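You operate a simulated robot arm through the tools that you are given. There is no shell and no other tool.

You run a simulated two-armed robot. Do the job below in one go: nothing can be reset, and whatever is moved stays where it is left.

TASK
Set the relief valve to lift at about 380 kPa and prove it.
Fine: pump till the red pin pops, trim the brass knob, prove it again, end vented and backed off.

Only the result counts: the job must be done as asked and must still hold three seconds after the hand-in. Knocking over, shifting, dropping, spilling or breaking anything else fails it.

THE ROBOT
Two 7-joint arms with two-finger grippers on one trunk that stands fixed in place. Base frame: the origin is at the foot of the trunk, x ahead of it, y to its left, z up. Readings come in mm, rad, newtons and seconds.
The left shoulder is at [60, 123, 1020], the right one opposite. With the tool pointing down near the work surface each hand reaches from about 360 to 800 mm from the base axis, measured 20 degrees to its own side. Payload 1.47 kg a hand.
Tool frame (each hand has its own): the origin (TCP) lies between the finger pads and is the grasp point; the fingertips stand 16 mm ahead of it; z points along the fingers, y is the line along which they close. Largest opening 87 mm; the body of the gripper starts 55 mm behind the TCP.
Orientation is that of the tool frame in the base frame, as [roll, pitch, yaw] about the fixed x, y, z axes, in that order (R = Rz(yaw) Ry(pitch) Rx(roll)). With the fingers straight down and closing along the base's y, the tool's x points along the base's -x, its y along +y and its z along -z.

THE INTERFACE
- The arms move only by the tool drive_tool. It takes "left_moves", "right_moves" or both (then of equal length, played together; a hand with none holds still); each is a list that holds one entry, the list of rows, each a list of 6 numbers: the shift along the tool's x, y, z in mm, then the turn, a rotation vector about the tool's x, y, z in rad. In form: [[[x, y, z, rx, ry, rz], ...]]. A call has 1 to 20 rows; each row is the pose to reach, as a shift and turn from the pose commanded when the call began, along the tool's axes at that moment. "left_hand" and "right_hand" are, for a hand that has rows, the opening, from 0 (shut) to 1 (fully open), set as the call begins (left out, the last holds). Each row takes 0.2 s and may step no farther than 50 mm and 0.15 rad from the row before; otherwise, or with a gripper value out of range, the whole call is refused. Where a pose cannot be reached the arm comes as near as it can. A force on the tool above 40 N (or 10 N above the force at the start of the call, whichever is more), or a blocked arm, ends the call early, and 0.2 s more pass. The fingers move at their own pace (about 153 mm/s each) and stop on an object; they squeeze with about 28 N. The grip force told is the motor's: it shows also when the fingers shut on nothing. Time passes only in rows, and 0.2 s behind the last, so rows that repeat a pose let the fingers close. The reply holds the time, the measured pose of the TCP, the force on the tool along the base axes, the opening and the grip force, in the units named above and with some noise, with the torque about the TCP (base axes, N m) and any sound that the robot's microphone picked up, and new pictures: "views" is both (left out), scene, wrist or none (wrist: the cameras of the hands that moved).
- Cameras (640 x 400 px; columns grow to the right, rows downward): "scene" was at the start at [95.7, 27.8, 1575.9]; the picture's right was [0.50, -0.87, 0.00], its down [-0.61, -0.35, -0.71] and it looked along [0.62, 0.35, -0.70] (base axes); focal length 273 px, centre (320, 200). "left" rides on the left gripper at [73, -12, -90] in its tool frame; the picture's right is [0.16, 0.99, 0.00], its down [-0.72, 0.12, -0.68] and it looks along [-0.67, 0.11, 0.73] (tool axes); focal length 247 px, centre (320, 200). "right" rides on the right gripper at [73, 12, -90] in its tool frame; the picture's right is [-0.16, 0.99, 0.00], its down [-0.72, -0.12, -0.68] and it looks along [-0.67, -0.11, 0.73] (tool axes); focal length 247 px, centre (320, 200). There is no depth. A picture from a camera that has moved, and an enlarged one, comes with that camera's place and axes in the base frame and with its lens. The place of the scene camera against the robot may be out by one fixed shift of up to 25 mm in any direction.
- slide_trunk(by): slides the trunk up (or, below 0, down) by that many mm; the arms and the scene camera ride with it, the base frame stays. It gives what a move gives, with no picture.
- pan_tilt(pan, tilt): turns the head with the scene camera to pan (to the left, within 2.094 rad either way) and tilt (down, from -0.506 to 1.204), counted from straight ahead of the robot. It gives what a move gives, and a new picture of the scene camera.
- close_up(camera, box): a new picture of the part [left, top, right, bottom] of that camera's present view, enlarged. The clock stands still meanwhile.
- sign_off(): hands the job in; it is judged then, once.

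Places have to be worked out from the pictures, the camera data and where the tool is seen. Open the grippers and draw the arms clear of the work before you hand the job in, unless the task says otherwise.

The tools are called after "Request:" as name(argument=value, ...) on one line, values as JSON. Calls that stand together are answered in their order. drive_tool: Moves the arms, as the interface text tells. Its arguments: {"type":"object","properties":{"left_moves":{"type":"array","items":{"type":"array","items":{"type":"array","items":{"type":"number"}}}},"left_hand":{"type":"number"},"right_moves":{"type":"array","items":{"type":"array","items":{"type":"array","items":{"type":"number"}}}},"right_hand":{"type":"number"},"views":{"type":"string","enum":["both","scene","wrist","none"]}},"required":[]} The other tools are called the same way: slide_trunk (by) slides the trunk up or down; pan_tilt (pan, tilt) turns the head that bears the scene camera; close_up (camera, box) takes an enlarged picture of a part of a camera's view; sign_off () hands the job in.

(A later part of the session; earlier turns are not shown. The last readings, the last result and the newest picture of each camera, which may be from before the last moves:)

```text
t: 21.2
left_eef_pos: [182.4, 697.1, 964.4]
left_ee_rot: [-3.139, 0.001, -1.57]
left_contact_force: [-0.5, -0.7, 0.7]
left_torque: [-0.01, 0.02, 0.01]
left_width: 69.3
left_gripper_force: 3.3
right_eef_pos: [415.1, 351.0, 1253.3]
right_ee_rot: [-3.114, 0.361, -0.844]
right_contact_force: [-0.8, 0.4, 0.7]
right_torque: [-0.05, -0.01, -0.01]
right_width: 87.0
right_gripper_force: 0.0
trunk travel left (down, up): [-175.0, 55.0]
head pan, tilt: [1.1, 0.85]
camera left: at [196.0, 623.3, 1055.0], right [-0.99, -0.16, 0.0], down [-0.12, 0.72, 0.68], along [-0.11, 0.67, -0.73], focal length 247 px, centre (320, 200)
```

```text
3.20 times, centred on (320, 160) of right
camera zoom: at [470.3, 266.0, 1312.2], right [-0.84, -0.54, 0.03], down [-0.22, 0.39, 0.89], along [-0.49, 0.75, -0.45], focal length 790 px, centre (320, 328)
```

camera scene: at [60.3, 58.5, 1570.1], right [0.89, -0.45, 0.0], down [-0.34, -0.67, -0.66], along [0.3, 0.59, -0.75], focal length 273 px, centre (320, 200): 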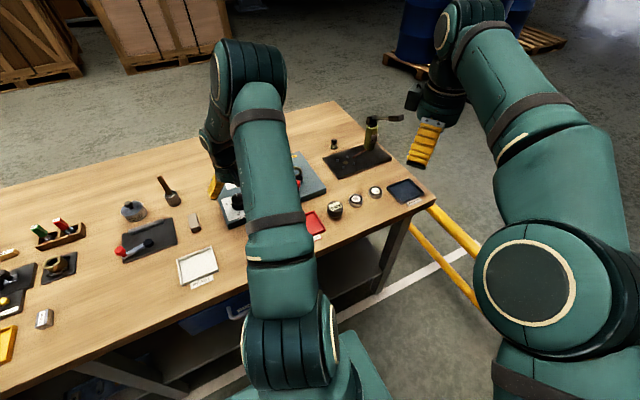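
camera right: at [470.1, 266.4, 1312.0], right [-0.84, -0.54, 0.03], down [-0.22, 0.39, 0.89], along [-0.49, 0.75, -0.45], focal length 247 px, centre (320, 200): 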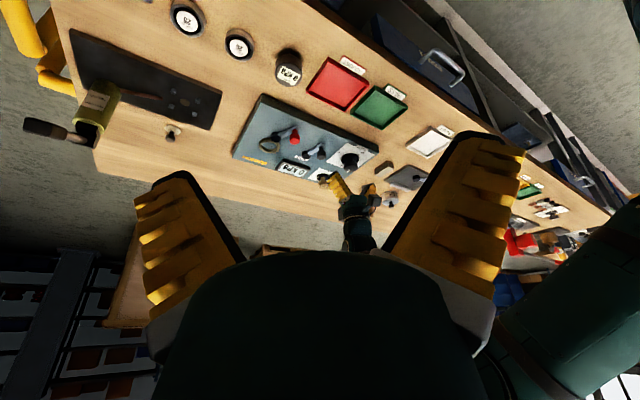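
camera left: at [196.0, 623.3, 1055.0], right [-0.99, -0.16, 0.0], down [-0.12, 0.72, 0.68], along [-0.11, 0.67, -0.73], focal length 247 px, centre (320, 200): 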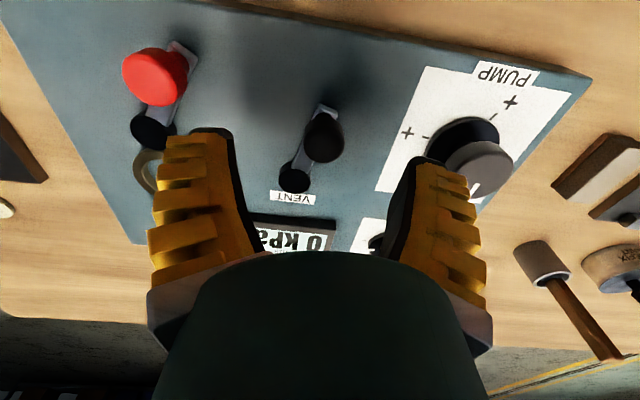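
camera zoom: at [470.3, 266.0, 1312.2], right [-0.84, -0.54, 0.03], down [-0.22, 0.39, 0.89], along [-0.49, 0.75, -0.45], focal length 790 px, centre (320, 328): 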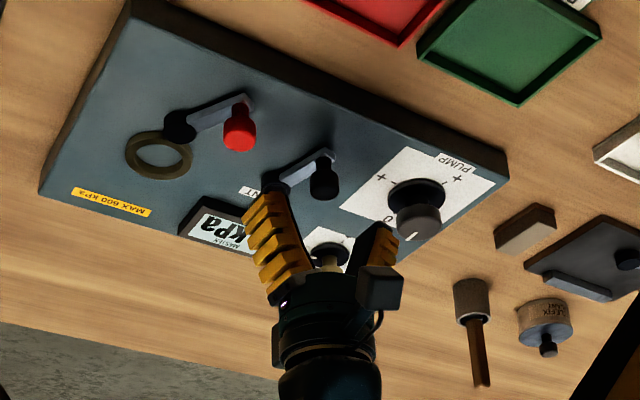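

Aligned with the vent head. Descend and close on it gently.

Request:
drive_tool(left_moves=[[[3, 0, 20, 0, 0, 0], [3, 0, 40, 0, 0, 0], [3, 0, 48, 0, 0, 0]]], left_hand=0.75, views="none")

Request:
drive_tool(left_moves=[[[0, 0, 0, 0, 0, 0], [0, 0, 0, 0, 0, 0], [0, 0, 0, 0, 0, 0]]], left_hand=0, views="wrist")

```text
t: 22.0
left_eef_pos: [182.7, 694.6, 915.5]
left_ee_rot: [-3.139, -0.001, -1.57]
left_contact_force: [-0.9, 0.4, 0.2]
left_torque: [-0.02, 0.0, 0.04]
left_width: 69.6
left_gripper_force: 3.2
right_eef_pos: [413.8, 350.2, 1253.4]
right_ee_rot: [-3.114, 0.36, -0.844]
right_contact_force: [0.7, 0.3, 0.2]
right_torque: [-0.01, 0.0, -0.03]
right_width: 86.9
right_gripper_force: 0.0
trunk travel left (down, up): [-175.0, 55.0]
head pan, tilt: [1.1, 0.85]
```

```text
t: 22.8
left_eef_pos: [180.6, 694.9, 914.0]
left_ee_rot: [3.142, -0.002, -1.569]
left_contact_force: [-9.8, 2.3, -13.2]
left_torque: [-0.09, -0.13, 0.07]
left_width: 13.7
left_gripper_force: 29.7
right_eef_pos: [414.3, 352.4, 1252.9]
right_ee_rot: [-3.114, 0.358, -0.844]
right_contact_force: [0.4, 0.3, 0.6]
right_torque: [-0.02, 0.0, 0.01]
right_width: 87.3
right_gripper_force: 0.0
trunk travel left (down, up): [-175.0, 55.0]
head pan, tilt: [1.1, 0.85]
camera left: at [194.5, 621.4, 1004.9], right [-0.99, -0.16, 0.0], down [-0.12, 0.72, 0.68], along [-0.11, 0.67, -0.73], focal length 247 px, centre (320, 200)
```

left: 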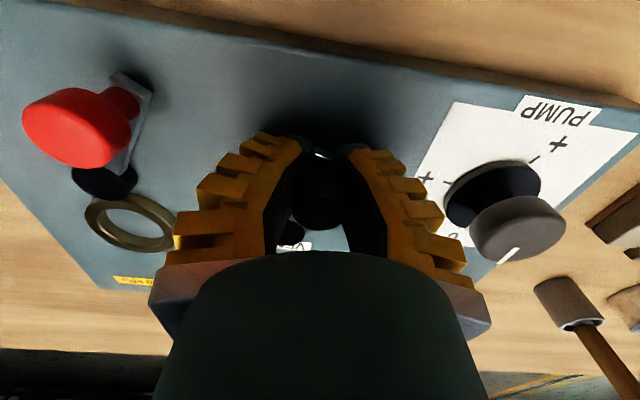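

Gripped at 13.7 mm. I'll test a swing counter‑clockwise (head toward +x) about the pivot, ~0.24 rad, and watch forces.

Request:
drive_tool(left_moves=[[[1.4, -6.6, 0, 0, 0, -0.12], [2.0, -13.3, 0, 0, 0, -0.24]]], views="none")

Request:
close_up(camera="right", box=[240, 110, 400, 210])

```text
t: 23.4
left_eef_pos: [180.9, 694.0, 915.5]
left_ee_rot: [3.126, 0.004, -1.38]
left_contact_force: [-14.8, 8.3, -7.3]
left_torque: [0.04, -0.37, -0.25]
left_width: 14.4
left_gripper_force: 30.1
right_eef_pos: [417.8, 352.1, 1252.9]
right_ee_rot: [-3.114, 0.358, -0.848]
right_contact_force: [0.4, 0.2, -1.2]
right_torque: [0.05, 0.04, 0.02]
right_width: 87.3
right_gripper_force: 0.0
trunk travel left (down, up): [-175.0, 55.0]
head pan, tilt: [1.1, 0.85]
stopped in row 2 (left hand): the force on the tool passed its limit at 48 N (the readings are from after the stop); the commanded pose is now the measured one
```

```text
4.00 times, centred on (320, 160) of right
camera zoom: at [471.7, 266.8, 1311.4], right [-0.84, -0.54, 0.03], down [-0.22, 0.39, 0.89], along [-0.49, 0.75, -0.45], focal length 988 px, centre (320, 360)
```

zoom: 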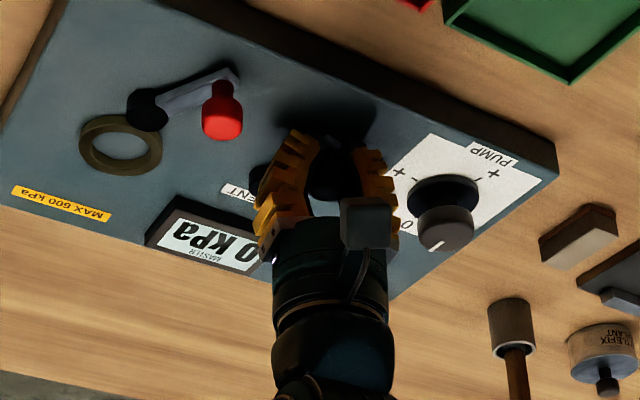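

Counter‑clockwise is blocked, so the lever closes clockwise (head toward −x). I'll swing along that arc by about 0.55 rad.

Request:
drive_tool(left_moves=[[[-1, 1.5, 0, 0, 0, 0.145], [-2.6, 3.9, 0, 0, 0, 0.29], [-7.6, 10.7, 0, 0, 0, 0.435], [-13.5, 16.5, 0, 0, 0, 0.58], [-20.3, 21.5, 0, 0, 0, 0.73]]], views="wrist")

Request:
close_up(camera="right", box=[240, 110, 400, 210])

```text
t: 24.6
left_eef_pos: [160.5, 704.5, 914.8]
left_ee_rot: [3.136, -0.015, -2.12]
left_contact_force: [1.1, -24.8, -21.6]
left_torque: [-0.06, -0.17, -0.76]
left_width: 12.8
left_gripper_force: 30.0
right_eef_pos: [415.3, 350.6, 1252.8]
right_ee_rot: [-3.113, 0.359, -0.846]
right_contact_force: [0.3, -0.8, -0.3]
right_torque: [-0.02, 0.0, 0.02]
right_width: 87.1
right_gripper_force: 0.0
trunk travel left (down, up): [-175.0, 55.0]
head pan, tilt: [1.1, 0.85]
camera left: at [134.9, 637.7, 1005.2], right [-0.92, 0.38, 0.01], down [0.29, 0.68, 0.67], along [0.25, 0.62, -0.74], focal length 247 px, centre (320, 200)
```

left: 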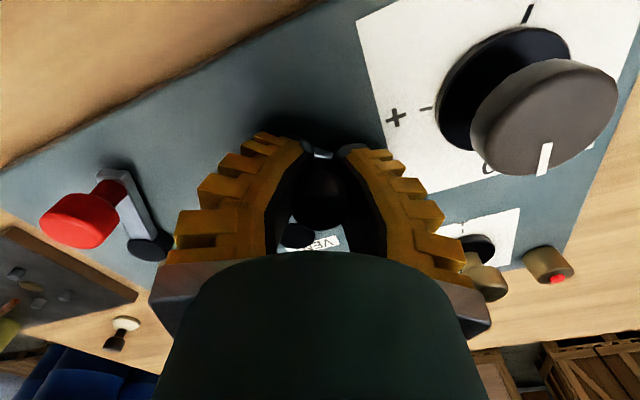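

```text
4.00 times, centred on (320, 160) of right
camera zoom: at [471.0, 265.6, 1311.8], right [-0.84, -0.54, 0.03], down [-0.22, 0.39, 0.89], along [-0.49, 0.75, -0.45], focal length 988 px, centre (320, 360)
```

zoom: 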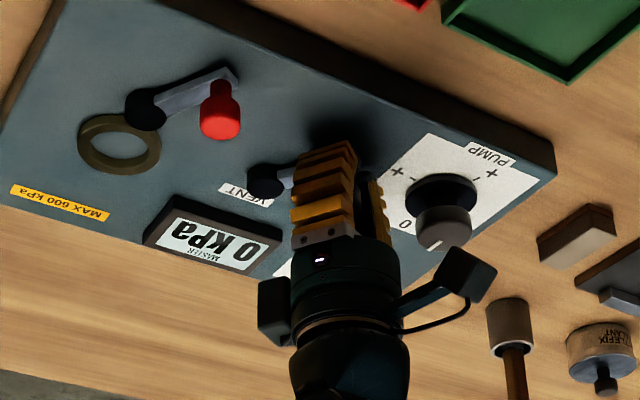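

The lever is swinging clockwise (bar now pointing more toward −x). I continue the arc a bit further to find its stop.

Request:
drive_tool(left_moves=[[[-2.9, 7.9, 0, 0, 0, 0.14], [-7.0, 15.2, 0, 0, 0, 0.28]]], views="none")

Request:
close_up(camera="right", box=[240, 110, 400, 210])

```text
t: 25.2
left_eef_pos: [147.1, 720.8, 914.6]
left_ee_rot: [3.134, -0.012, -2.395]
left_contact_force: [-11.6, -18.1, -21.3]
left_torque: [-0.13, -0.17, -0.46]
left_width: 13.8
left_gripper_force: 29.8
right_eef_pos: [414.6, 351.3, 1253.0]
right_ee_rot: [-3.111, 0.357, -0.845]
right_contact_force: [-0.6, 0.0, 0.4]
right_torque: [-0.02, 0.03, 0.01]
right_width: 87.1
right_gripper_force: 0.0
trunk travel left (down, up): [-175.0, 55.0]
head pan, tilt: [1.1, 0.85]
```

```text
4.00 times, centred on (320, 160) of right
camera zoom: at [469.7, 266.4, 1312.2], right [-0.84, -0.54, 0.03], down [-0.22, 0.39, 0.89], along [-0.49, 0.75, -0.45], focal length 988 px, centre (320, 360)
```

zoom: 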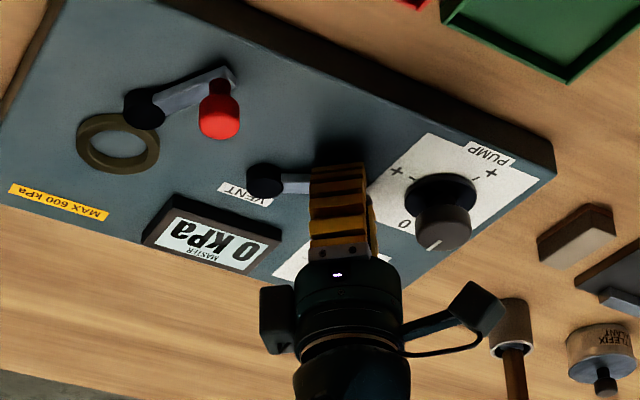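

Still moving freely with steady friction. Continue the arc until it stops.

Request:
drive_tool(left_moves=[[[-3.1, 7.8, 0, 0, 0, 0.145], [-7.3, 15.0, 0, 0, 0, 0.29], [-12.6, 21.6, 0, 0, 0, 0.435]]], views="none")

Request:
close_up(camera="right", box=[240, 110, 400, 210])

```text
t: 25.9
left_eef_pos: [142.7, 734.2, 913.5]
left_ee_rot: [-3.133, -0.021, -2.719]
left_contact_force: [-3.1, -9.1, 0.8]
left_torque: [0.0, -0.1, -0.16]
left_width: 14.6
left_gripper_force: 29.9
right_eef_pos: [415.5, 350.7, 1253.3]
right_ee_rot: [-3.114, 0.36, -0.845]
right_contact_force: [0.2, 0.2, 0.5]
right_torque: [0.02, 0.01, 0.04]
right_width: 87.1
right_gripper_force: 0.1
trunk travel left (down, up): [-175.0, 55.0]
head pan, tilt: [1.1, 0.85]
stopped in row 3 (left hand): the force on the tool passed its limit at 45 N (the readings are from after the stop); the commanded pose is now the measured one
```

```text
4.00 times, centred on (320, 160) of right
camera zoom: at [470.8, 265.5, 1312.3], right [-0.84, -0.54, 0.03], down [-0.22, 0.39, 0.89], along [-0.49, 0.75, -0.45], focal length 988 px, centre (320, 360)
```

zoom: 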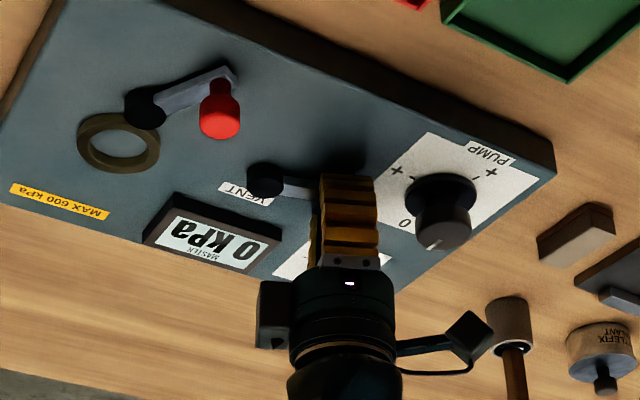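

The lever hit a hard stop after 60° of travel — vent presumably closed. Release, rise, and go back over the pump knob.

Request:
drive_tool(left_moves=[[[0, 0, 0, 0, 0, 0], [0, 0, 0, 0, 0, 0], [0, 0, -30, 0, 0, 0], [0, 0, -65, 0, 0, 0], [0, 0, -65, 0, 0, 0]]], left_hand=0.8, views="wrist")

Request:
close_up(camera="right", box=[240, 110, 400, 210])

```text
t: 27.1
left_eef_pos: [145.3, 737.8, 977.8]
left_ee_rot: [-3.134, -0.019, -2.719]
left_contact_force: [-0.6, 0.2, 0.1]
left_torque: [0.01, 0.03, -0.01]
left_width: 73.0
left_gripper_force: 2.3
right_eef_pos: [414.2, 351.4, 1253.1]
right_ee_rot: [-3.113, 0.36, -0.845]
right_contact_force: [0.6, 0.3, -0.2]
right_torque: [0.02, 0.0, -0.03]
right_width: 87.0
right_gripper_force: 0.0
trunk travel left (down, up): [-175.0, 55.0]
head pan, tilt: [1.1, 0.85]
camera left: at [85.5, 698.0, 1069.7], right [-0.55, 0.84, 0.0], down [0.62, 0.41, 0.67], along [0.56, 0.36, -0.75], focal length 247 px, centre (320, 200)
```

left: 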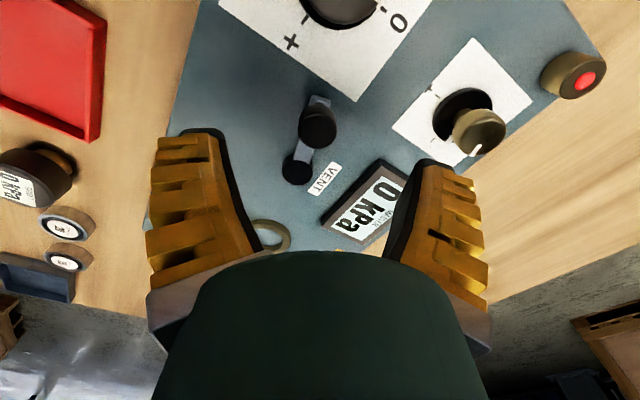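

```text
4.00 times, centred on (320, 160) of right
camera zoom: at [470.6, 266.6, 1311.8], right [-0.84, -0.54, 0.03], down [-0.22, 0.39, 0.89], along [-0.49, 0.75, -0.45], focal length 988 px, centre (320, 360)
```

zoom: 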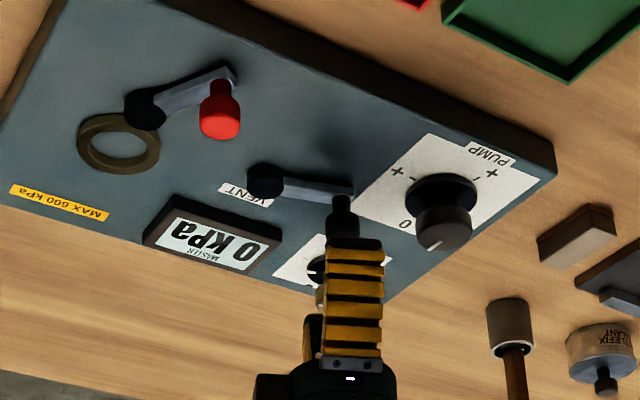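

Vent lever is now closed (swung 60°). I'll square the small tool tilt, then return above the pump knob with yaw −1.57.

Request:
drive_tool(left_moves=[[[0, 0, -10, -0.0075, -0.019, 0], [0, 0, -10, -0.0075, -0.019, 0]]], left_hand=0.75, views="none")

Request:
drive_tool(left_moves=[[[10, 0, 0, 0, 0, -0.144], [20, -1, 0, 0, 0, -0.288], [30, -1, 0, 0, 0, -0.432], [40, -2, 0, 0, 0, -0.576], [50, -2, 0, 0, 0, -0.72], [60, -3, 0, 0, 0, -0.864], [70, -3, 0, 0, 0, -1.008], [77.7, -3.4, 0, 0, 0, -1.15], [77.7, -3.4, 20, 0, 0, -1.15], [77.7, -3.4, 20, 0, 0, -1.15]]], left_hand=0.75, views="wrist")

```text
t: 27.7
left_eef_pos: [145.1, 737.5, 988.3]
left_ee_rot: [3.14, 0.002, -2.72]
left_contact_force: [0.1, 1.1, -0.5]
left_torque: [-0.01, 0.02, 0.01]
left_width: 69.2
left_gripper_force: 3.2
right_eef_pos: [414.1, 351.1, 1252.3]
right_ee_rot: [-3.113, 0.36, -0.844]
right_contact_force: [0.6, -0.7, 0.1]
right_torque: [-0.03, 0.01, 0.02]
right_width: 87.1
right_gripper_force: 0.1
trunk travel left (down, up): [-175.0, 55.0]
head pan, tilt: [1.1, 0.85]
```

```text
t: 29.9
left_eef_pos: [75.2, 701.6, 968.2]
left_ee_rot: [-3.14, 0.003, -1.567]
left_contact_force: [0.0, -1.6, -0.5]
left_torque: [-0.01, 0.04, -0.01]
left_width: 69.3
left_gripper_force: 2.8
right_eef_pos: [415.3, 351.3, 1253.7]
right_ee_rot: [-3.111, 0.36, -0.844]
right_contact_force: [-0.1, 0.1, -0.8]
right_torque: [0.01, 0.03, 0.02]
right_width: 87.0
right_gripper_force: 0.0
trunk travel left (down, up): [-175.0, 55.0]
head pan, tilt: [1.1, 0.85]
camera left: at [88.7, 629.0, 1058.2], right [-0.99, -0.16, 0.0], down [-0.12, 0.72, 0.68], along [-0.11, 0.67, -0.73], focal length 247 px, centre (320, 200)
```

left: 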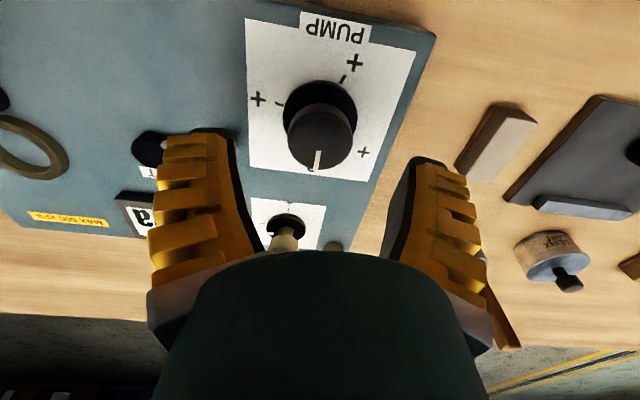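

Aligned over the pump; descend and grip.

Request:
drive_tool(left_moves=[[[-1, 0, 25, 0, 0, 0], [-1, 0, 53, 0, 0, 0], [-1, 0, 53, 0, 0, 0]]], left_hand=0.7, views="none")

Request:
drive_tool(left_moves=[[[0, 0, 0, 0, 0, 0], [0, 0, 0, 0, 0, 0], [0, 0, 0, 0, 0, 0]]], left_hand=0, views="none")

Request:
drive_tool(left_moves=[[[0, 0, 0, 0, 0, 0.13], [0, 0, 0, 0, 0, 0.26], [0, 0, 0, 0, 0, 0.39]]], views="none")

Request:
close_up(camera="right", box=[240, 110, 400, 210])

```text
t: 30.7
left_eef_pos: [75.1, 703.9, 915.4]
left_ee_rot: [3.141, 0.0, -1.57]
left_contact_force: [-0.7, -1.0, 0.1]
left_torque: [0.0, 0.0, 0.0]
left_width: 65.4
left_gripper_force: 2.6
right_eef_pos: [415.9, 350.1, 1254.0]
right_ee_rot: [-3.114, 0.358, -0.845]
right_contact_force: [0.3, 0.3, 0.7]
right_torque: [0.02, 0.02, -0.03]
right_width: 86.9
right_gripper_force: 0.1
trunk travel left (down, up): [-175.0, 55.0]
head pan, tilt: [1.1, 0.85]
```

```text
t: 31.5
left_eef_pos: [76.0, 704.4, 915.2]
left_ee_rot: [3.141, 0.002, -1.568]
left_contact_force: [-1.3, 0.5, -2.5]
left_torque: [0.13, 0.01, -0.01]
left_width: 33.8
left_gripper_force: 30.1
right_eef_pos: [415.7, 352.0, 1253.3]
right_ee_rot: [-3.115, 0.36, -0.844]
right_contact_force: [-0.4, 0.2, -0.4]
right_torque: [0.02, 0.03, -0.01]
right_width: 87.0
right_gripper_force: 0.0
trunk travel left (down, up): [-175.0, 55.0]
head pan, tilt: [1.1, 0.85]
```

```text
t: 32.3
left_eef_pos: [74.9, 703.7, 916.0]
left_ee_rot: [-3.141, 0.001, -1.96]
left_contact_force: [-5.4, 5.0, -2.8]
left_torque: [0.09, -0.08, 0.07]
left_width: 33.4
left_gripper_force: 30.1
right_eef_pos: [415.5, 351.5, 1253.0]
right_ee_rot: [-3.113, 0.359, -0.844]
right_contact_force: [0.1, -0.5, 0.0]
right_torque: [0.0, -0.03, -0.01]
right_width: 86.9
right_gripper_force: 0.1
trunk travel left (down, up): [-175.0, 55.0]
head pan, tilt: [1.1, 0.85]
```

```text
4.00 times, centred on (320, 160) of right
camera zoom: at [470.0, 266.9, 1312.0], right [-0.84, -0.54, 0.03], down [-0.22, 0.39, 0.89], along [-0.49, 0.75, -0.45], focal length 988 px, centre (320, 360)
```

zoom: 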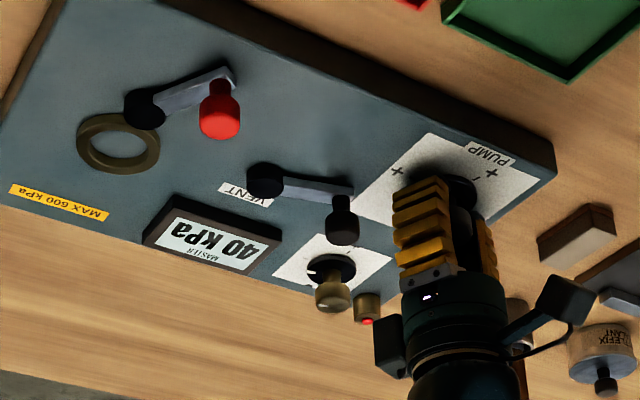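

Clockwise gives pressure: 40 kPa at 0.39 rad (~100 kPa/rad). Pin still flush. Continue in steps.

Request:
drive_tool(left_moves=[[[0, 0, 0, 0, 0, 0.13], [0, 0, 0, 0, 0, 0.26], [0, 0, 0, 0, 0, 0.39], [0, 0, 0, 0, 0, 0.52], [0, 0, 0, 0, 0, 0.65]]], views="none")

Request:
close_up(camera="right", box=[240, 110, 400, 210])

```text
t: 33.5
left_eef_pos: [74.8, 704.7, 914.4]
left_ee_rot: [3.14, 0.002, -2.61]
left_contact_force: [-11.2, 8.3, -2.7]
left_torque: [0.08, -0.08, 0.05]
left_width: 33.4
left_gripper_force: 29.2
right_eef_pos: [414.0, 351.3, 1253.0]
right_ee_rot: [-3.115, 0.356, -0.844]
right_contact_force: [-0.2, 0.0, 0.2]
right_torque: [0.0, -0.01, -0.02]
right_width: 87.0
right_gripper_force: 0.1
trunk travel left (down, up): [-175.0, 55.0]
head pan, tilt: [1.1, 0.85]
```

```text
4.00 times, centred on (320, 160) of right
camera zoom: at [469.4, 267.3, 1312.1], right [-0.84, -0.54, 0.03], down [-0.22, 0.39, 0.89], along [-0.49, 0.75, -0.45], focal length 988 px, centre (320, 360)
```

zoom: 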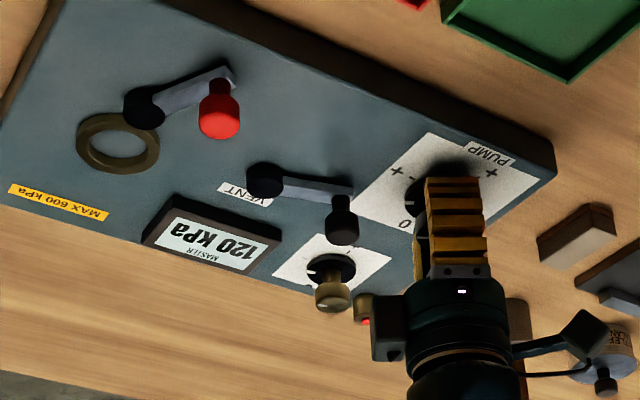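

120 kPa at 1.04 rad. Continue.

Request:
drive_tool(left_moves=[[[0, 0, 0, 0, 0, 0.13], [0, 0, 0, 0, 0, 0.26], [0, 0, 0, 0, 0, 0.39], [0, 0, 0, 0, 0, 0.52], [0, 0, 0, 0, 0, 0.65]]], views="none")

Request:
close_up(camera="right", box=[240, 110, 400, 210])

```text
t: 34.7
left_eef_pos: [75.2, 705.3, 916.0]
left_ee_rot: [3.137, 0.003, 3.023]
left_contact_force: [-12.8, 15.8, -0.5]
left_torque: [0.1, 0.1, 0.05]
left_width: 33.6
left_gripper_force: 30.2
right_eef_pos: [414.6, 352.6, 1253.4]
right_ee_rot: [-3.114, 0.358, -0.843]
right_contact_force: [0.2, -0.4, 0.6]
right_torque: [-0.01, 0.0, 0.01]
right_width: 86.8
right_gripper_force: 0.1
trunk travel left (down, up): [-175.0, 55.0]
head pan, tilt: [1.1, 0.85]
```

```text
4.00 times, centred on (320, 160) of right
camera zoom: at [469.1, 267.8, 1312.2], right [-0.84, -0.54, 0.03], down [-0.22, 0.39, 0.89], along [-0.49, 0.75, -0.45], focal length 988 px, centre (320, 360)
```

zoom: 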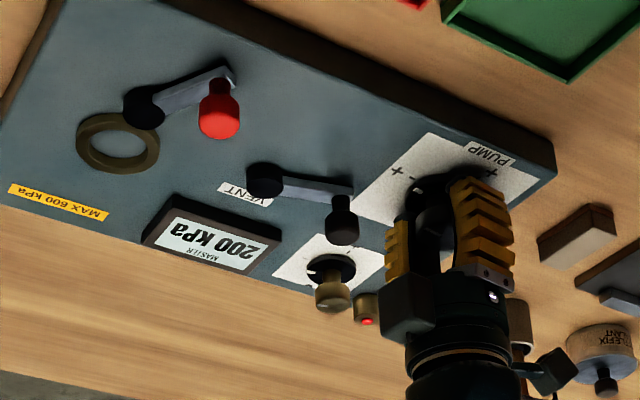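

200 kPa, pin flush. I'll relieve side force slightly and proceed in smaller steps.

Request:
drive_tool(left_moves=[[[1.7, 1.8, 0, 0, 0, 0.13], [1.7, 1.8, 0, 0, 0, 0.26], [1.7, 1.8, 0, 0, 0, 0.39]]], views="none")

Request:
close_up(camera="right", box=[240, 110, 400, 210])

```text
t: 35.5
left_eef_pos: [74.7, 705.8, 915.4]
left_ee_rot: [3.141, 0.003, 2.632]
left_contact_force: [-2.6, 8.5, 0.5]
left_torque: [-0.15, -0.21, 0.03]
left_width: 33.3
left_gripper_force: 30.2
right_eef_pos: [415.3, 352.9, 1253.2]
right_ee_rot: [-3.113, 0.358, -0.843]
right_contact_force: [-0.9, 0.3, 1.0]
right_torque: [-0.03, -0.01, 0.01]
right_width: 86.8
right_gripper_force: 0.1
trunk travel left (down, up): [-175.0, 55.0]
head pan, tilt: [1.1, 0.85]
```

```text
4.00 times, centred on (320, 160) of right
camera zoom: at [470.1, 266.9, 1311.9], right [-0.84, -0.54, 0.03], down [-0.22, 0.39, 0.89], along [-0.49, 0.75, -0.45], focal length 988 px, centre (320, 360)
```

zoom: 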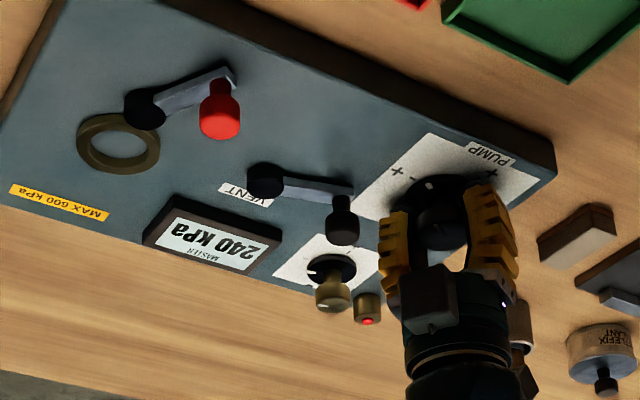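

240 kPa, pin flush. Step on.

Request:
drive_tool(left_moves=[[[0, 0, 0, 0, 0, 0.1], [0, 0, 0, 0, 0, 0.2], [0, 0, 0, 0, 0, 0.3]]], views="none")

Request:
close_up(camera="right", box=[260, 140, 380, 215])

```text
t: 36.3
left_eef_pos: [74.6, 705.4, 914.1]
left_ee_rot: [3.139, 0.0, 2.332]
left_contact_force: [1.4, 5.0, -1.7]
left_torque: [-0.21, -0.26, -0.04]
left_width: 33.3
left_gripper_force: 29.7
right_eef_pos: [416.0, 351.9, 1253.5]
right_ee_rot: [-3.112, 0.358, -0.844]
right_contact_force: [0.2, 0.3, -1.4]
right_torque: [0.01, -0.01, 0.01]
right_width: 86.9
right_gripper_force: 0.1
trunk travel left (down, up): [-175.0, 55.0]
head pan, tilt: [1.1, 0.85]
```

```text
5.33 times, centred on (320, 178) of right
camera zoom: at [470.6, 266.9, 1311.7], right [-0.84, -0.54, 0.03], down [-0.22, 0.39, 0.89], along [-0.49, 0.75, -0.45], focal length 1317 px, centre (320, 320)
```

zoom: 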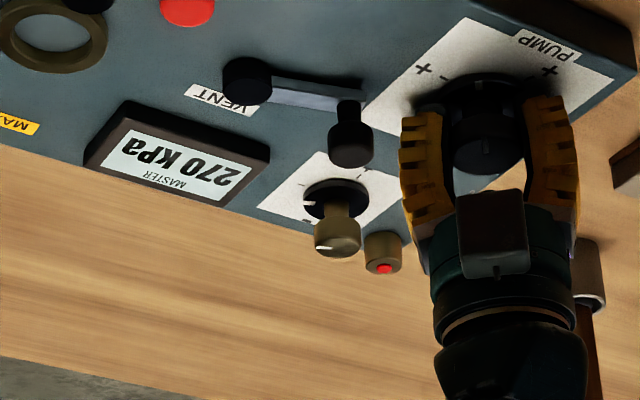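

270 kPa, pin flush, knob firmly held. Continue in ~0.2 rad steps.

Request:
drive_tool(left_moves=[[[0, 0, 0, 0, 0, 0.07], [0, 0, 0, 0, 0, 0.14], [0, 0, 0, 0, 0, 0.21]]], views="none")

Request:
close_up(camera="right", box=[260, 140, 380, 215])

```text
t: 37.1
left_eef_pos: [75.0, 704.9, 915.5]
left_ee_rot: [3.141, 0.0, 2.123]
left_contact_force: [3.8, 2.9, -3.5]
left_torque: [-0.08, -0.1, 0.02]
left_width: 33.2
left_gripper_force: 30.3
right_eef_pos: [416.6, 351.4, 1252.7]
right_ee_rot: [-3.113, 0.36, -0.846]
right_contact_force: [-0.5, 0.4, 0.1]
right_torque: [0.0, 0.01, 0.01]
right_width: 87.0
right_gripper_force: 0.1
trunk travel left (down, up): [-175.0, 55.0]
head pan, tilt: [1.1, 0.85]
```

```text
5.33 times, centred on (320, 178) of right
camera zoom: at [470.9, 266.8, 1311.6], right [-0.84, -0.54, 0.03], down [-0.22, 0.39, 0.89], along [-0.49, 0.75, -0.45], focal length 1317 px, centre (320, 320)
```

zoom: 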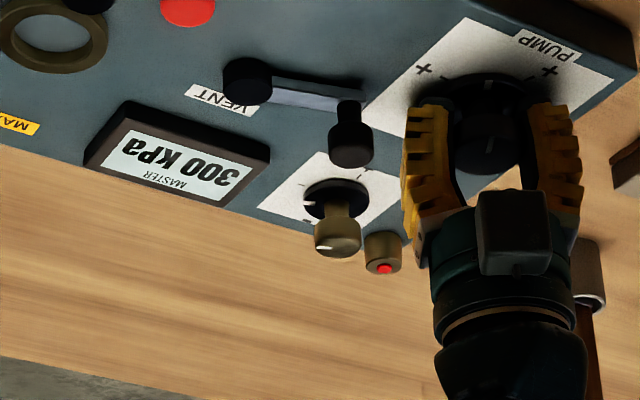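

300 kPa. Continue.

Request:
drive_tool(left_moves=[[[0, 0, 0, 0, 0, 0.06], [0, 0, 0, 0, 0, 0.12], [0, 0, 0, 0, 0, 0.17]]], views="none")

Request:
close_up(camera="right", box=[260, 140, 380, 215])

Request:
drive_tool(left_moves=[[[0, 0, 0, 0, 0, 0.06], [0, 0, 0, 0, 0, 0.12], [0, 0, 0, 0, 0, 0.17]]], views="none")

Request:
close_up(camera="right", box=[260, 140, 380, 215])

```text
t: 37.9
left_eef_pos: [75.0, 706.1, 915.1]
left_ee_rot: [-3.141, 0.002, 1.952]
left_contact_force: [5.9, 1.4, -4.2]
left_torque: [0.01, -0.05, 0.0]
left_width: 33.5
left_gripper_force: 30.4
right_eef_pos: [415.7, 351.7, 1253.1]
right_ee_rot: [-3.114, 0.36, -0.848]
right_contact_force: [0.3, -0.2, 0.3]
right_torque: [0.0, -0.02, -0.04]
right_width: 87.0
right_gripper_force: 0.1
trunk travel left (down, up): [-175.0, 55.0]
head pan, tilt: [1.1, 0.85]
```

```text
5.33 times, centred on (320, 178) of right
camera zoom: at [471.1, 266.8, 1311.5], right [-0.84, -0.54, 0.03], down [-0.22, 0.39, 0.89], along [-0.49, 0.75, -0.45], focal length 1317 px, centre (320, 320)
```

zoom: 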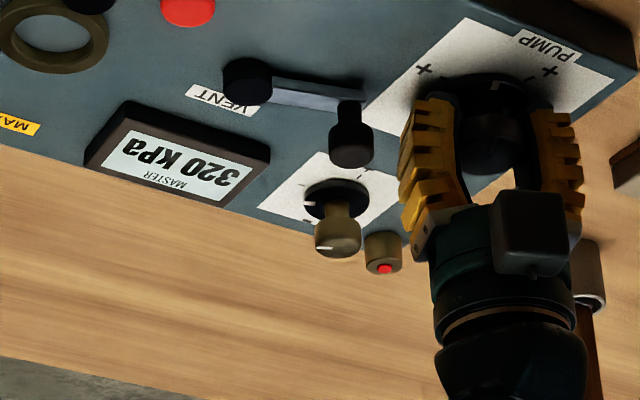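

```text
t: 38.7
left_eef_pos: [75.6, 705.3, 914.9]
left_ee_rot: [3.139, -0.001, 1.784]
left_contact_force: [8.0, 1.2, -6.2]
left_torque: [-0.23, -0.07, 0.04]
left_width: 33.2
left_gripper_force: 30.3
right_eef_pos: [416.7, 352.5, 1252.7]
right_ee_rot: [-3.113, 0.36, -0.846]
right_contact_force: [0.1, -0.3, -0.5]
right_torque: [-0.03, 0.0, -0.01]
right_width: 87.2
right_gripper_force: 0.0
trunk travel left (down, up): [-175.0, 55.0]
head pan, tilt: [1.1, 0.85]
```

```text
5.33 times, centred on (320, 178) of right
camera zoom: at [471.2, 266.9, 1311.5], right [-0.84, -0.54, 0.03], down [-0.22, 0.39, 0.89], along [-0.49, 0.75, -0.45], focal length 1317 px, centre (320, 320)
```

zoom: 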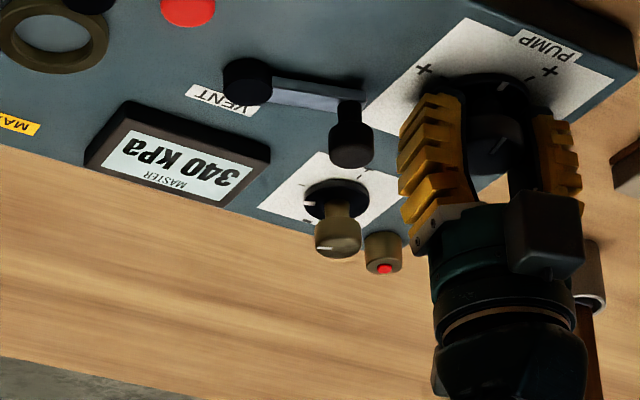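

340 kPa, still flush. Continue with 0.17 rad (20 kPa) steps.

Request:
drive_tool(left_moves=[[[0, 0, 0, 0, 0, 0.06], [0, 0, 0, 0, 0, 0.12], [0, 0, 0, 0, 0, 0.17]]], views="none")

Request:
close_up(camera="right", box=[260, 140, 380, 215])

Request:
drive_tool(left_moves=[[[0, 0, 0, 0, 0, 0.06], [0, 0, 0, 0, 0, 0.12], [0, 0, 0, 0, 0, 0.17]]], views="none")

Request:
close_up(camera="right", box=[260, 140, 380, 215])

```text
t: 39.5
left_eef_pos: [75.1, 706.2, 915.3]
left_ee_rot: [3.14, 0.001, 1.612]
left_contact_force: [8.2, 1.3, -6.8]
left_torque: [0.03, -0.04, 0.05]
left_width: 33.0
left_gripper_force: 29.8
right_eef_pos: [415.7, 352.2, 1253.3]
right_ee_rot: [-3.114, 0.359, -0.847]
right_contact_force: [0.2, 0.6, 0.2]
right_torque: [0.0, -0.02, -0.01]
right_width: 87.0
right_gripper_force: 0.0
trunk travel left (down, up): [-175.0, 55.0]
head pan, tilt: [1.1, 0.85]
```

```text
5.33 times, centred on (320, 178) of right
camera zoom: at [471.4, 266.8, 1311.4], right [-0.84, -0.54, 0.03], down [-0.22, 0.39, 0.89], along [-0.49, 0.75, -0.45], focal length 1317 px, centre (320, 320)
```

zoom: 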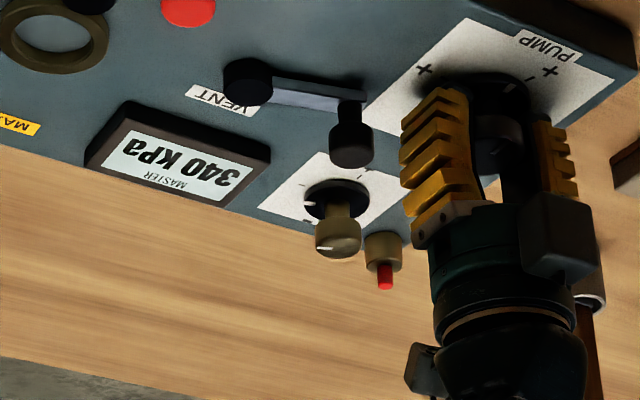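

```text
t: 40.3
left_eef_pos: [75.0, 704.7, 914.6]
left_ee_rot: [3.141, 0.0, 1.442]
left_contact_force: [10.4, 1.7, -5.9]
left_torque: [-0.07, -0.05, 0.01]
left_width: 33.1
left_gripper_force: 30.6
right_eef_pos: [416.7, 350.9, 1253.6]
right_ee_rot: [-3.113, 0.36, -0.847]
right_contact_force: [-0.1, 0.2, -0.3]
right_torque: [-0.01, -0.06, 0.02]
right_width: 87.0
right_gripper_force: 0.1
trunk travel left (down, up): [-175.0, 55.0]
head pan, tilt: [1.1, 0.85]
```

```text
5.33 times, centred on (320, 178) of right
camera zoom: at [471.5, 266.8, 1311.4], right [-0.84, -0.54, 0.03], down [-0.22, 0.39, 0.89], along [-0.49, 0.75, -0.45], focal length 1317 px, centre (320, 320)
```

zoom: 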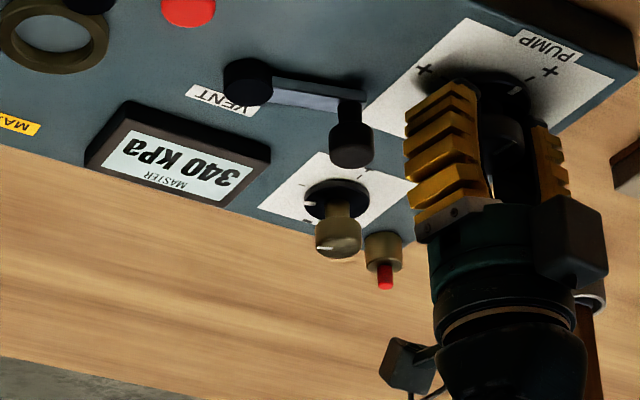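

The red pin popped just past 340 kPa (the relief is clamping at 340). So the current lift is ≈340–345 and must go up by ~37 kPa. I'll wind the pump back to 0 first.

Request:
drive_tool(left_moves=[[[0, 0, 0, 0, 0, -0.14], [0, 0, 0, 0, 0, -0.28], [0, 0, 0, 0, 0, -0.42], [0, 0, 0, 0, 0, -0.56], [0, 0, 0, 0, 0, -0.7], [0, 0, 0, 0, 0, -0.84], [0, 0, 0, 0, 0, -0.98], [0, 0, 0, 0, 0, -1.12], [0, 0, 0, 0, 0, -1.26], [0, 0, 0, 0, 0, -1.4], [0, 0, 0, 0, 0, -1.54], [0, 0, 0, 0, 0, -1.635]]], views="none")

Request:
close_up(camera="right", box=[260, 140, 380, 215])

```text
t: 42.9
left_eef_pos: [74.5, 704.9, 915.1]
left_ee_rot: [3.14, -0.001, 3.083]
left_contact_force: [7.2, -2.1, -4.4]
left_torque: [-0.01, 0.05, -0.01]
left_width: 32.8
left_gripper_force: 29.9
right_eef_pos: [416.7, 351.4, 1253.6]
right_ee_rot: [-3.114, 0.359, -0.846]
right_contact_force: [-0.1, -0.2, 0.6]
right_torque: [0.0, 0.0, 0.03]
right_width: 86.8
right_gripper_force: 0.1
trunk travel left (down, up): [-175.0, 55.0]
head pan, tilt: [1.1, 0.85]
```

```text
5.33 times, centred on (320, 178) of right
camera zoom: at [471.2, 266.4, 1311.6], right [-0.84, -0.54, 0.03], down [-0.22, 0.39, 0.89], along [-0.49, 0.75, -0.45], focal length 1317 px, centre (320, 320)
```

zoom: 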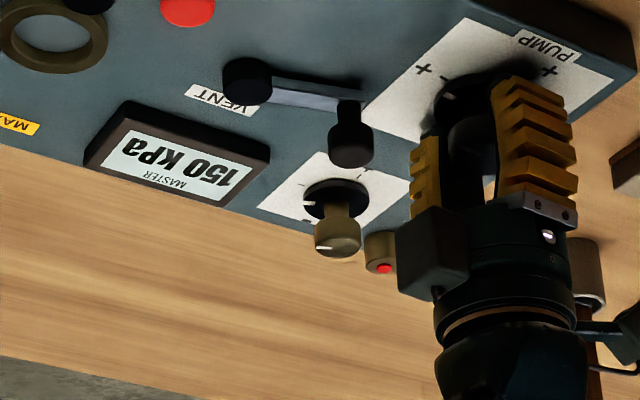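

Pin reset, 150 kPa falling. Continue back to the zero mark.

Request:
drive_tool(left_moves=[[[0, 0, 0, 0, 0, -0.14], [0, 0, 0, 0, 0, -0.28], [0, 0, 0, 0, 0, -0.42], [0, 0, 0, 0, 0, -0.56], [0, 0, 0, 0, 0, -0.7], [0, 0, 0, 0, 0, -0.84], [0, 0, 0, 0, 0, -0.98], [0, 0, 0, 0, 0, -1.12], [0, 0, 0, 0, 0, -1.26], [0, 0, 0, 0, 0, -1.4], [0, 0, 0, 0, 0, -1.54], [0, 0, 0, 0, 0, -1.635]]], views="wrist")

Request:
close_up(camera="right", box=[260, 140, 380, 215])

```text
t: 45.5
left_eef_pos: [75.0, 704.5, 914.8]
left_ee_rot: [3.141, 0.002, -1.566]
left_contact_force: [9.4, -6.3, -3.7]
left_torque: [0.09, 0.03, 0.0]
left_width: 32.3
left_gripper_force: 30.2
right_eef_pos: [415.4, 351.9, 1253.8]
right_ee_rot: [-3.115, 0.358, -0.845]
right_contact_force: [0.5, -0.2, -0.6]
right_torque: [-0.02, 0.02, -0.05]
right_width: 87.0
right_gripper_force: 0.1
trunk travel left (down, up): [-175.0, 55.0]
head pan, tilt: [1.1, 0.85]
camera left: at [88.5, 631.6, 1005.1], right [-0.99, -0.16, 0.0], down [-0.12, 0.72, 0.68], along [-0.11, 0.67, -0.73], focal length 247 px, centre (320, 200)
```

left: 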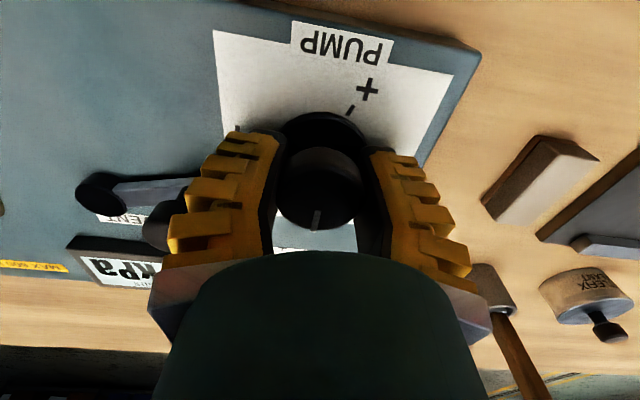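

```text
5.33 times, centred on (320, 178) of right
camera zoom: at [471.4, 265.9, 1311.7], right [-0.84, -0.54, 0.03], down [-0.22, 0.39, 0.89], along [-0.49, 0.75, -0.45], focal length 1317 px, centre (320, 320)
```

zoom: 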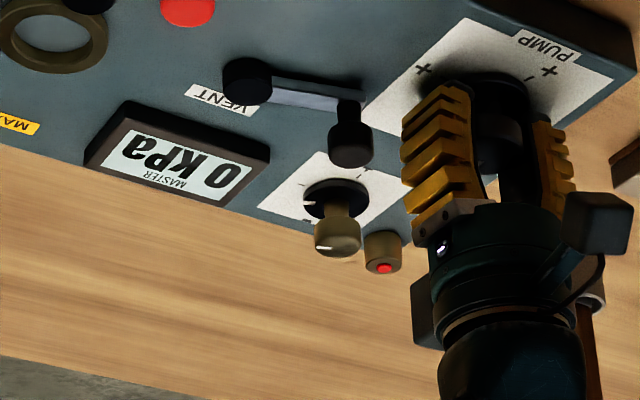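

Pump at 0, 0 kPa. Release, rise and move back so I can inspect the brass trim knob.

Request:
drive_tool(left_moves=[[[0, 0, 0, 0, 0, 0], [0, 0, 0, 0, 0, 0], [0, 0, -30, 0, 0, 0], [0, 0, -75, 0, 0, 0], [-20, -8, -95, 0, 0, 0], [-55, -14, -95, 0, 0, 0], [-55, -14, -95, 0, 0, 0]]], left_hand=0.7, views="wrist")

Request:
close_up(camera="left", box=[260, 60, 420, 180])

```text
t: 47.1
left_eef_pos: [87.2, 759.3, 1011.5]
left_ee_rot: [-3.141, 0.001, -1.57]
left_contact_force: [0.1, -0.1, 0.2]
left_torque: [0.01, 0.0, -0.02]
left_width: 65.5
left_gripper_force: 3.7
right_eef_pos: [416.4, 351.2, 1254.2]
right_ee_rot: [-3.111, 0.36, -0.845]
right_contact_force: [0.4, -0.1, 0.4]
right_torque: [-0.02, -0.04, -0.05]
right_width: 86.8
right_gripper_force: 0.0
trunk travel left (down, up): [-175.0, 55.0]
head pan, tilt: [1.1, 0.85]
camera left: at [101.3, 686.4, 1100.7], right [-0.99, -0.16, 0.0], down [-0.12, 0.72, 0.68], along [-0.11, 0.67, -0.73], focal length 247 px, centre (320, 200)
```

left: 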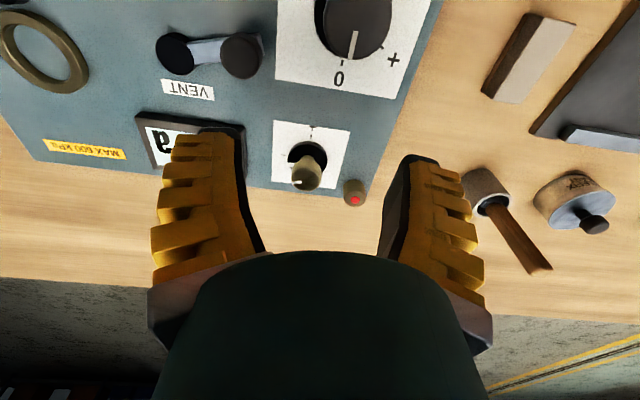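

```text
3.33 times, centred on (340, 120) of left
camera zoom: at [101.3, 686.4, 1100.7], right [-0.99, -0.16, 0.0], down [-0.12, 0.72, 0.68], along [-0.11, 0.67, -0.73], focal length 823 px, centre (253, 467)
```

zoom: 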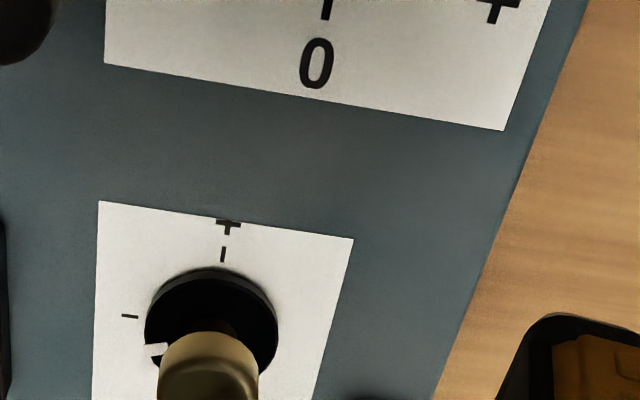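

The trim dial has "+" at the front; the pointer sits just behind the right-hand tick, so clockwise should raise the setting. Move above the brass knob (≈ 91, 824).

Request:
drive_tool(left_moves=[[[-35, -2, 0, 0, 0, 0], [-65, -4, 20, 0, 0, 0], [-65, -4, 45, 0, 0, 0], [-65, -4, 45, 0, 0, 0]]], left_hand=0.65, views="wrist")

Request:
close_up(camera="left", box=[240, 80, 400, 200])

Request:
close_up(camera="right", box=[260, 120, 400, 215])

```text
t: 48.1
left_eef_pos: [91.8, 826.9, 965.8]
left_ee_rot: [-3.139, 0.002, -1.569]
left_contact_force: [-1.3, -1.0, -1.4]
left_torque: [0.03, -0.03, 0.03]
left_width: 61.5
left_gripper_force: 4.0
right_eef_pos: [414.8, 351.7, 1253.2]
right_ee_rot: [-3.115, 0.358, -0.845]
right_contact_force: [-1.4, 0.4, -0.1]
right_torque: [-0.02, 0.01, 0.0]
right_width: 87.0
right_gripper_force: 0.0
trunk travel left (down, up): [-175.0, 55.0]
head pan, tilt: [1.1, 0.85]
camera left: at [105.1, 753.3, 1055.7], right [-0.99, -0.16, 0.0], down [-0.12, 0.72, 0.68], along [-0.11, 0.67, -0.73], focal length 247 px, centre (320, 200)
```

left: 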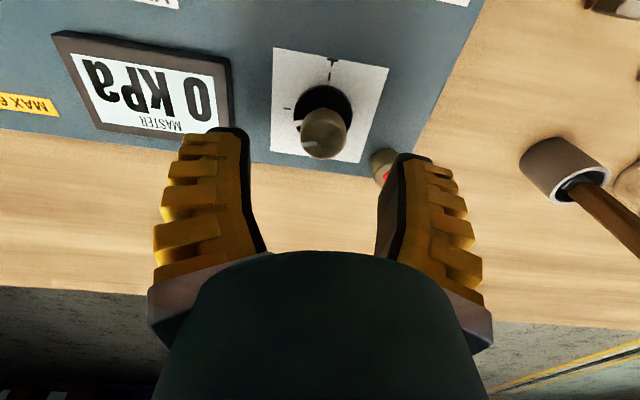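

```text
3.33 times, centred on (320, 140) of left
camera zoom: at [105.1, 753.3, 1055.7], right [-0.99, -0.16, 0.0], down [-0.12, 0.72, 0.68], along [-0.11, 0.67, -0.73], focal length 823 px, centre (320, 400)
```

zoom: 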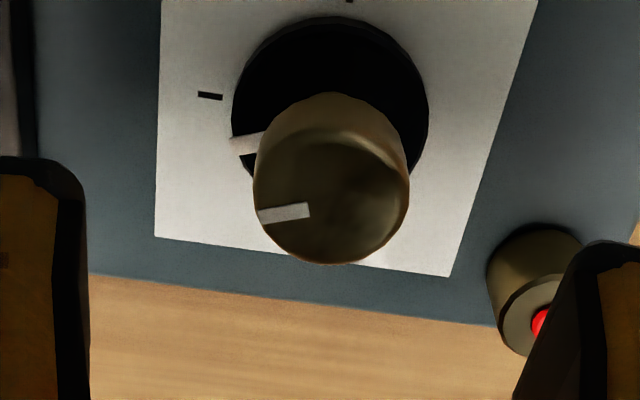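

```text
4.21 times, centred on (330, 168) of right
camera zoom: at [470.4, 266.2, 1312.0], right [-0.84, -0.54, 0.03], down [-0.22, 0.39, 0.89], along [-0.49, 0.75, -0.45], focal length 1040 px, centre (278, 337)
```

zoom: 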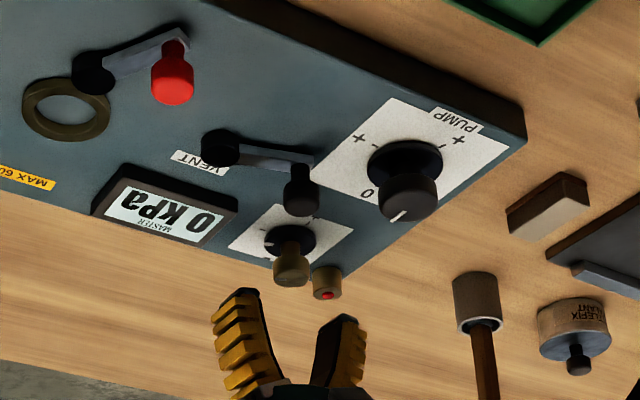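

Well centred over the brass knob. Descend and grip it.

Request:
drive_tool(left_moves=[[[0, 1, 25, 0, 0, 0], [0, 1, 50, 0, 0, 0], [0, 1, 50, 0, 0, 0]]], left_hand=0.65, views="none")

Request:
drive_tool(left_moves=[[[0, 0, 0, 0, 0, 0], [0, 0, 0, 0, 0, 0], [0, 0, 0, 0, 0, 0]]], left_hand=0, views="wrist")

```text
t: 48.9
left_eef_pos: [91.7, 825.7, 917.5]
left_ee_rot: [3.14, 0.001, -1.57]
left_contact_force: [0.5, -0.7, -0.5]
left_torque: [-0.02, 0.01, -0.01]
left_width: 61.5
left_gripper_force: 3.6
right_eef_pos: [414.2, 352.1, 1253.6]
right_ee_rot: [-3.116, 0.36, -0.845]
right_contact_force: [-0.2, -0.1, -0.5]
right_torque: [0.0, 0.0, -0.03]
right_width: 87.1
right_gripper_force: 0.1
trunk travel left (down, up): [-175.0, 55.0]
head pan, tilt: [1.1, 0.85]
```

```text
t: 49.7
left_eef_pos: [91.2, 824.7, 915.5]
left_ee_rot: [3.141, 0.002, -1.569]
left_contact_force: [-3.5, 1.0, -0.7]
left_torque: [0.01, 0.0, -0.01]
left_width: 21.6
left_gripper_force: 30.0
right_eef_pos: [415.4, 351.5, 1254.2]
right_ee_rot: [-3.114, 0.359, -0.843]
right_contact_force: [-0.1, 0.1, -0.1]
right_torque: [-0.02, 0.0, 0.0]
right_width: 87.0
right_gripper_force: 0.0
trunk travel left (down, up): [-175.0, 55.0]
head pan, tilt: [1.1, 0.85]
camera left: at [103.6, 752.3, 1005.8], right [-0.99, -0.16, 0.0], down [-0.12, 0.72, 0.68], along [-0.11, 0.67, -0.73], focal length 247 px, centre (320, 200)
```

left: 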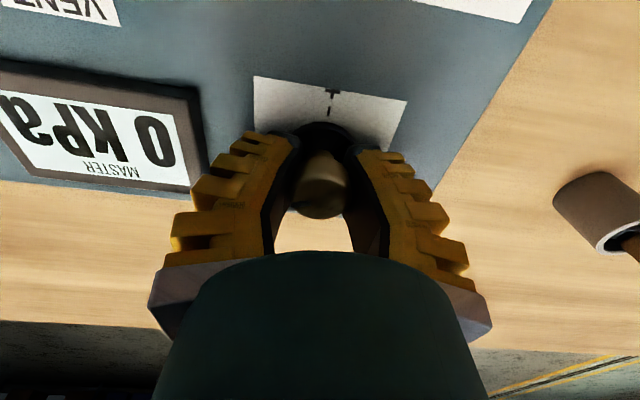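

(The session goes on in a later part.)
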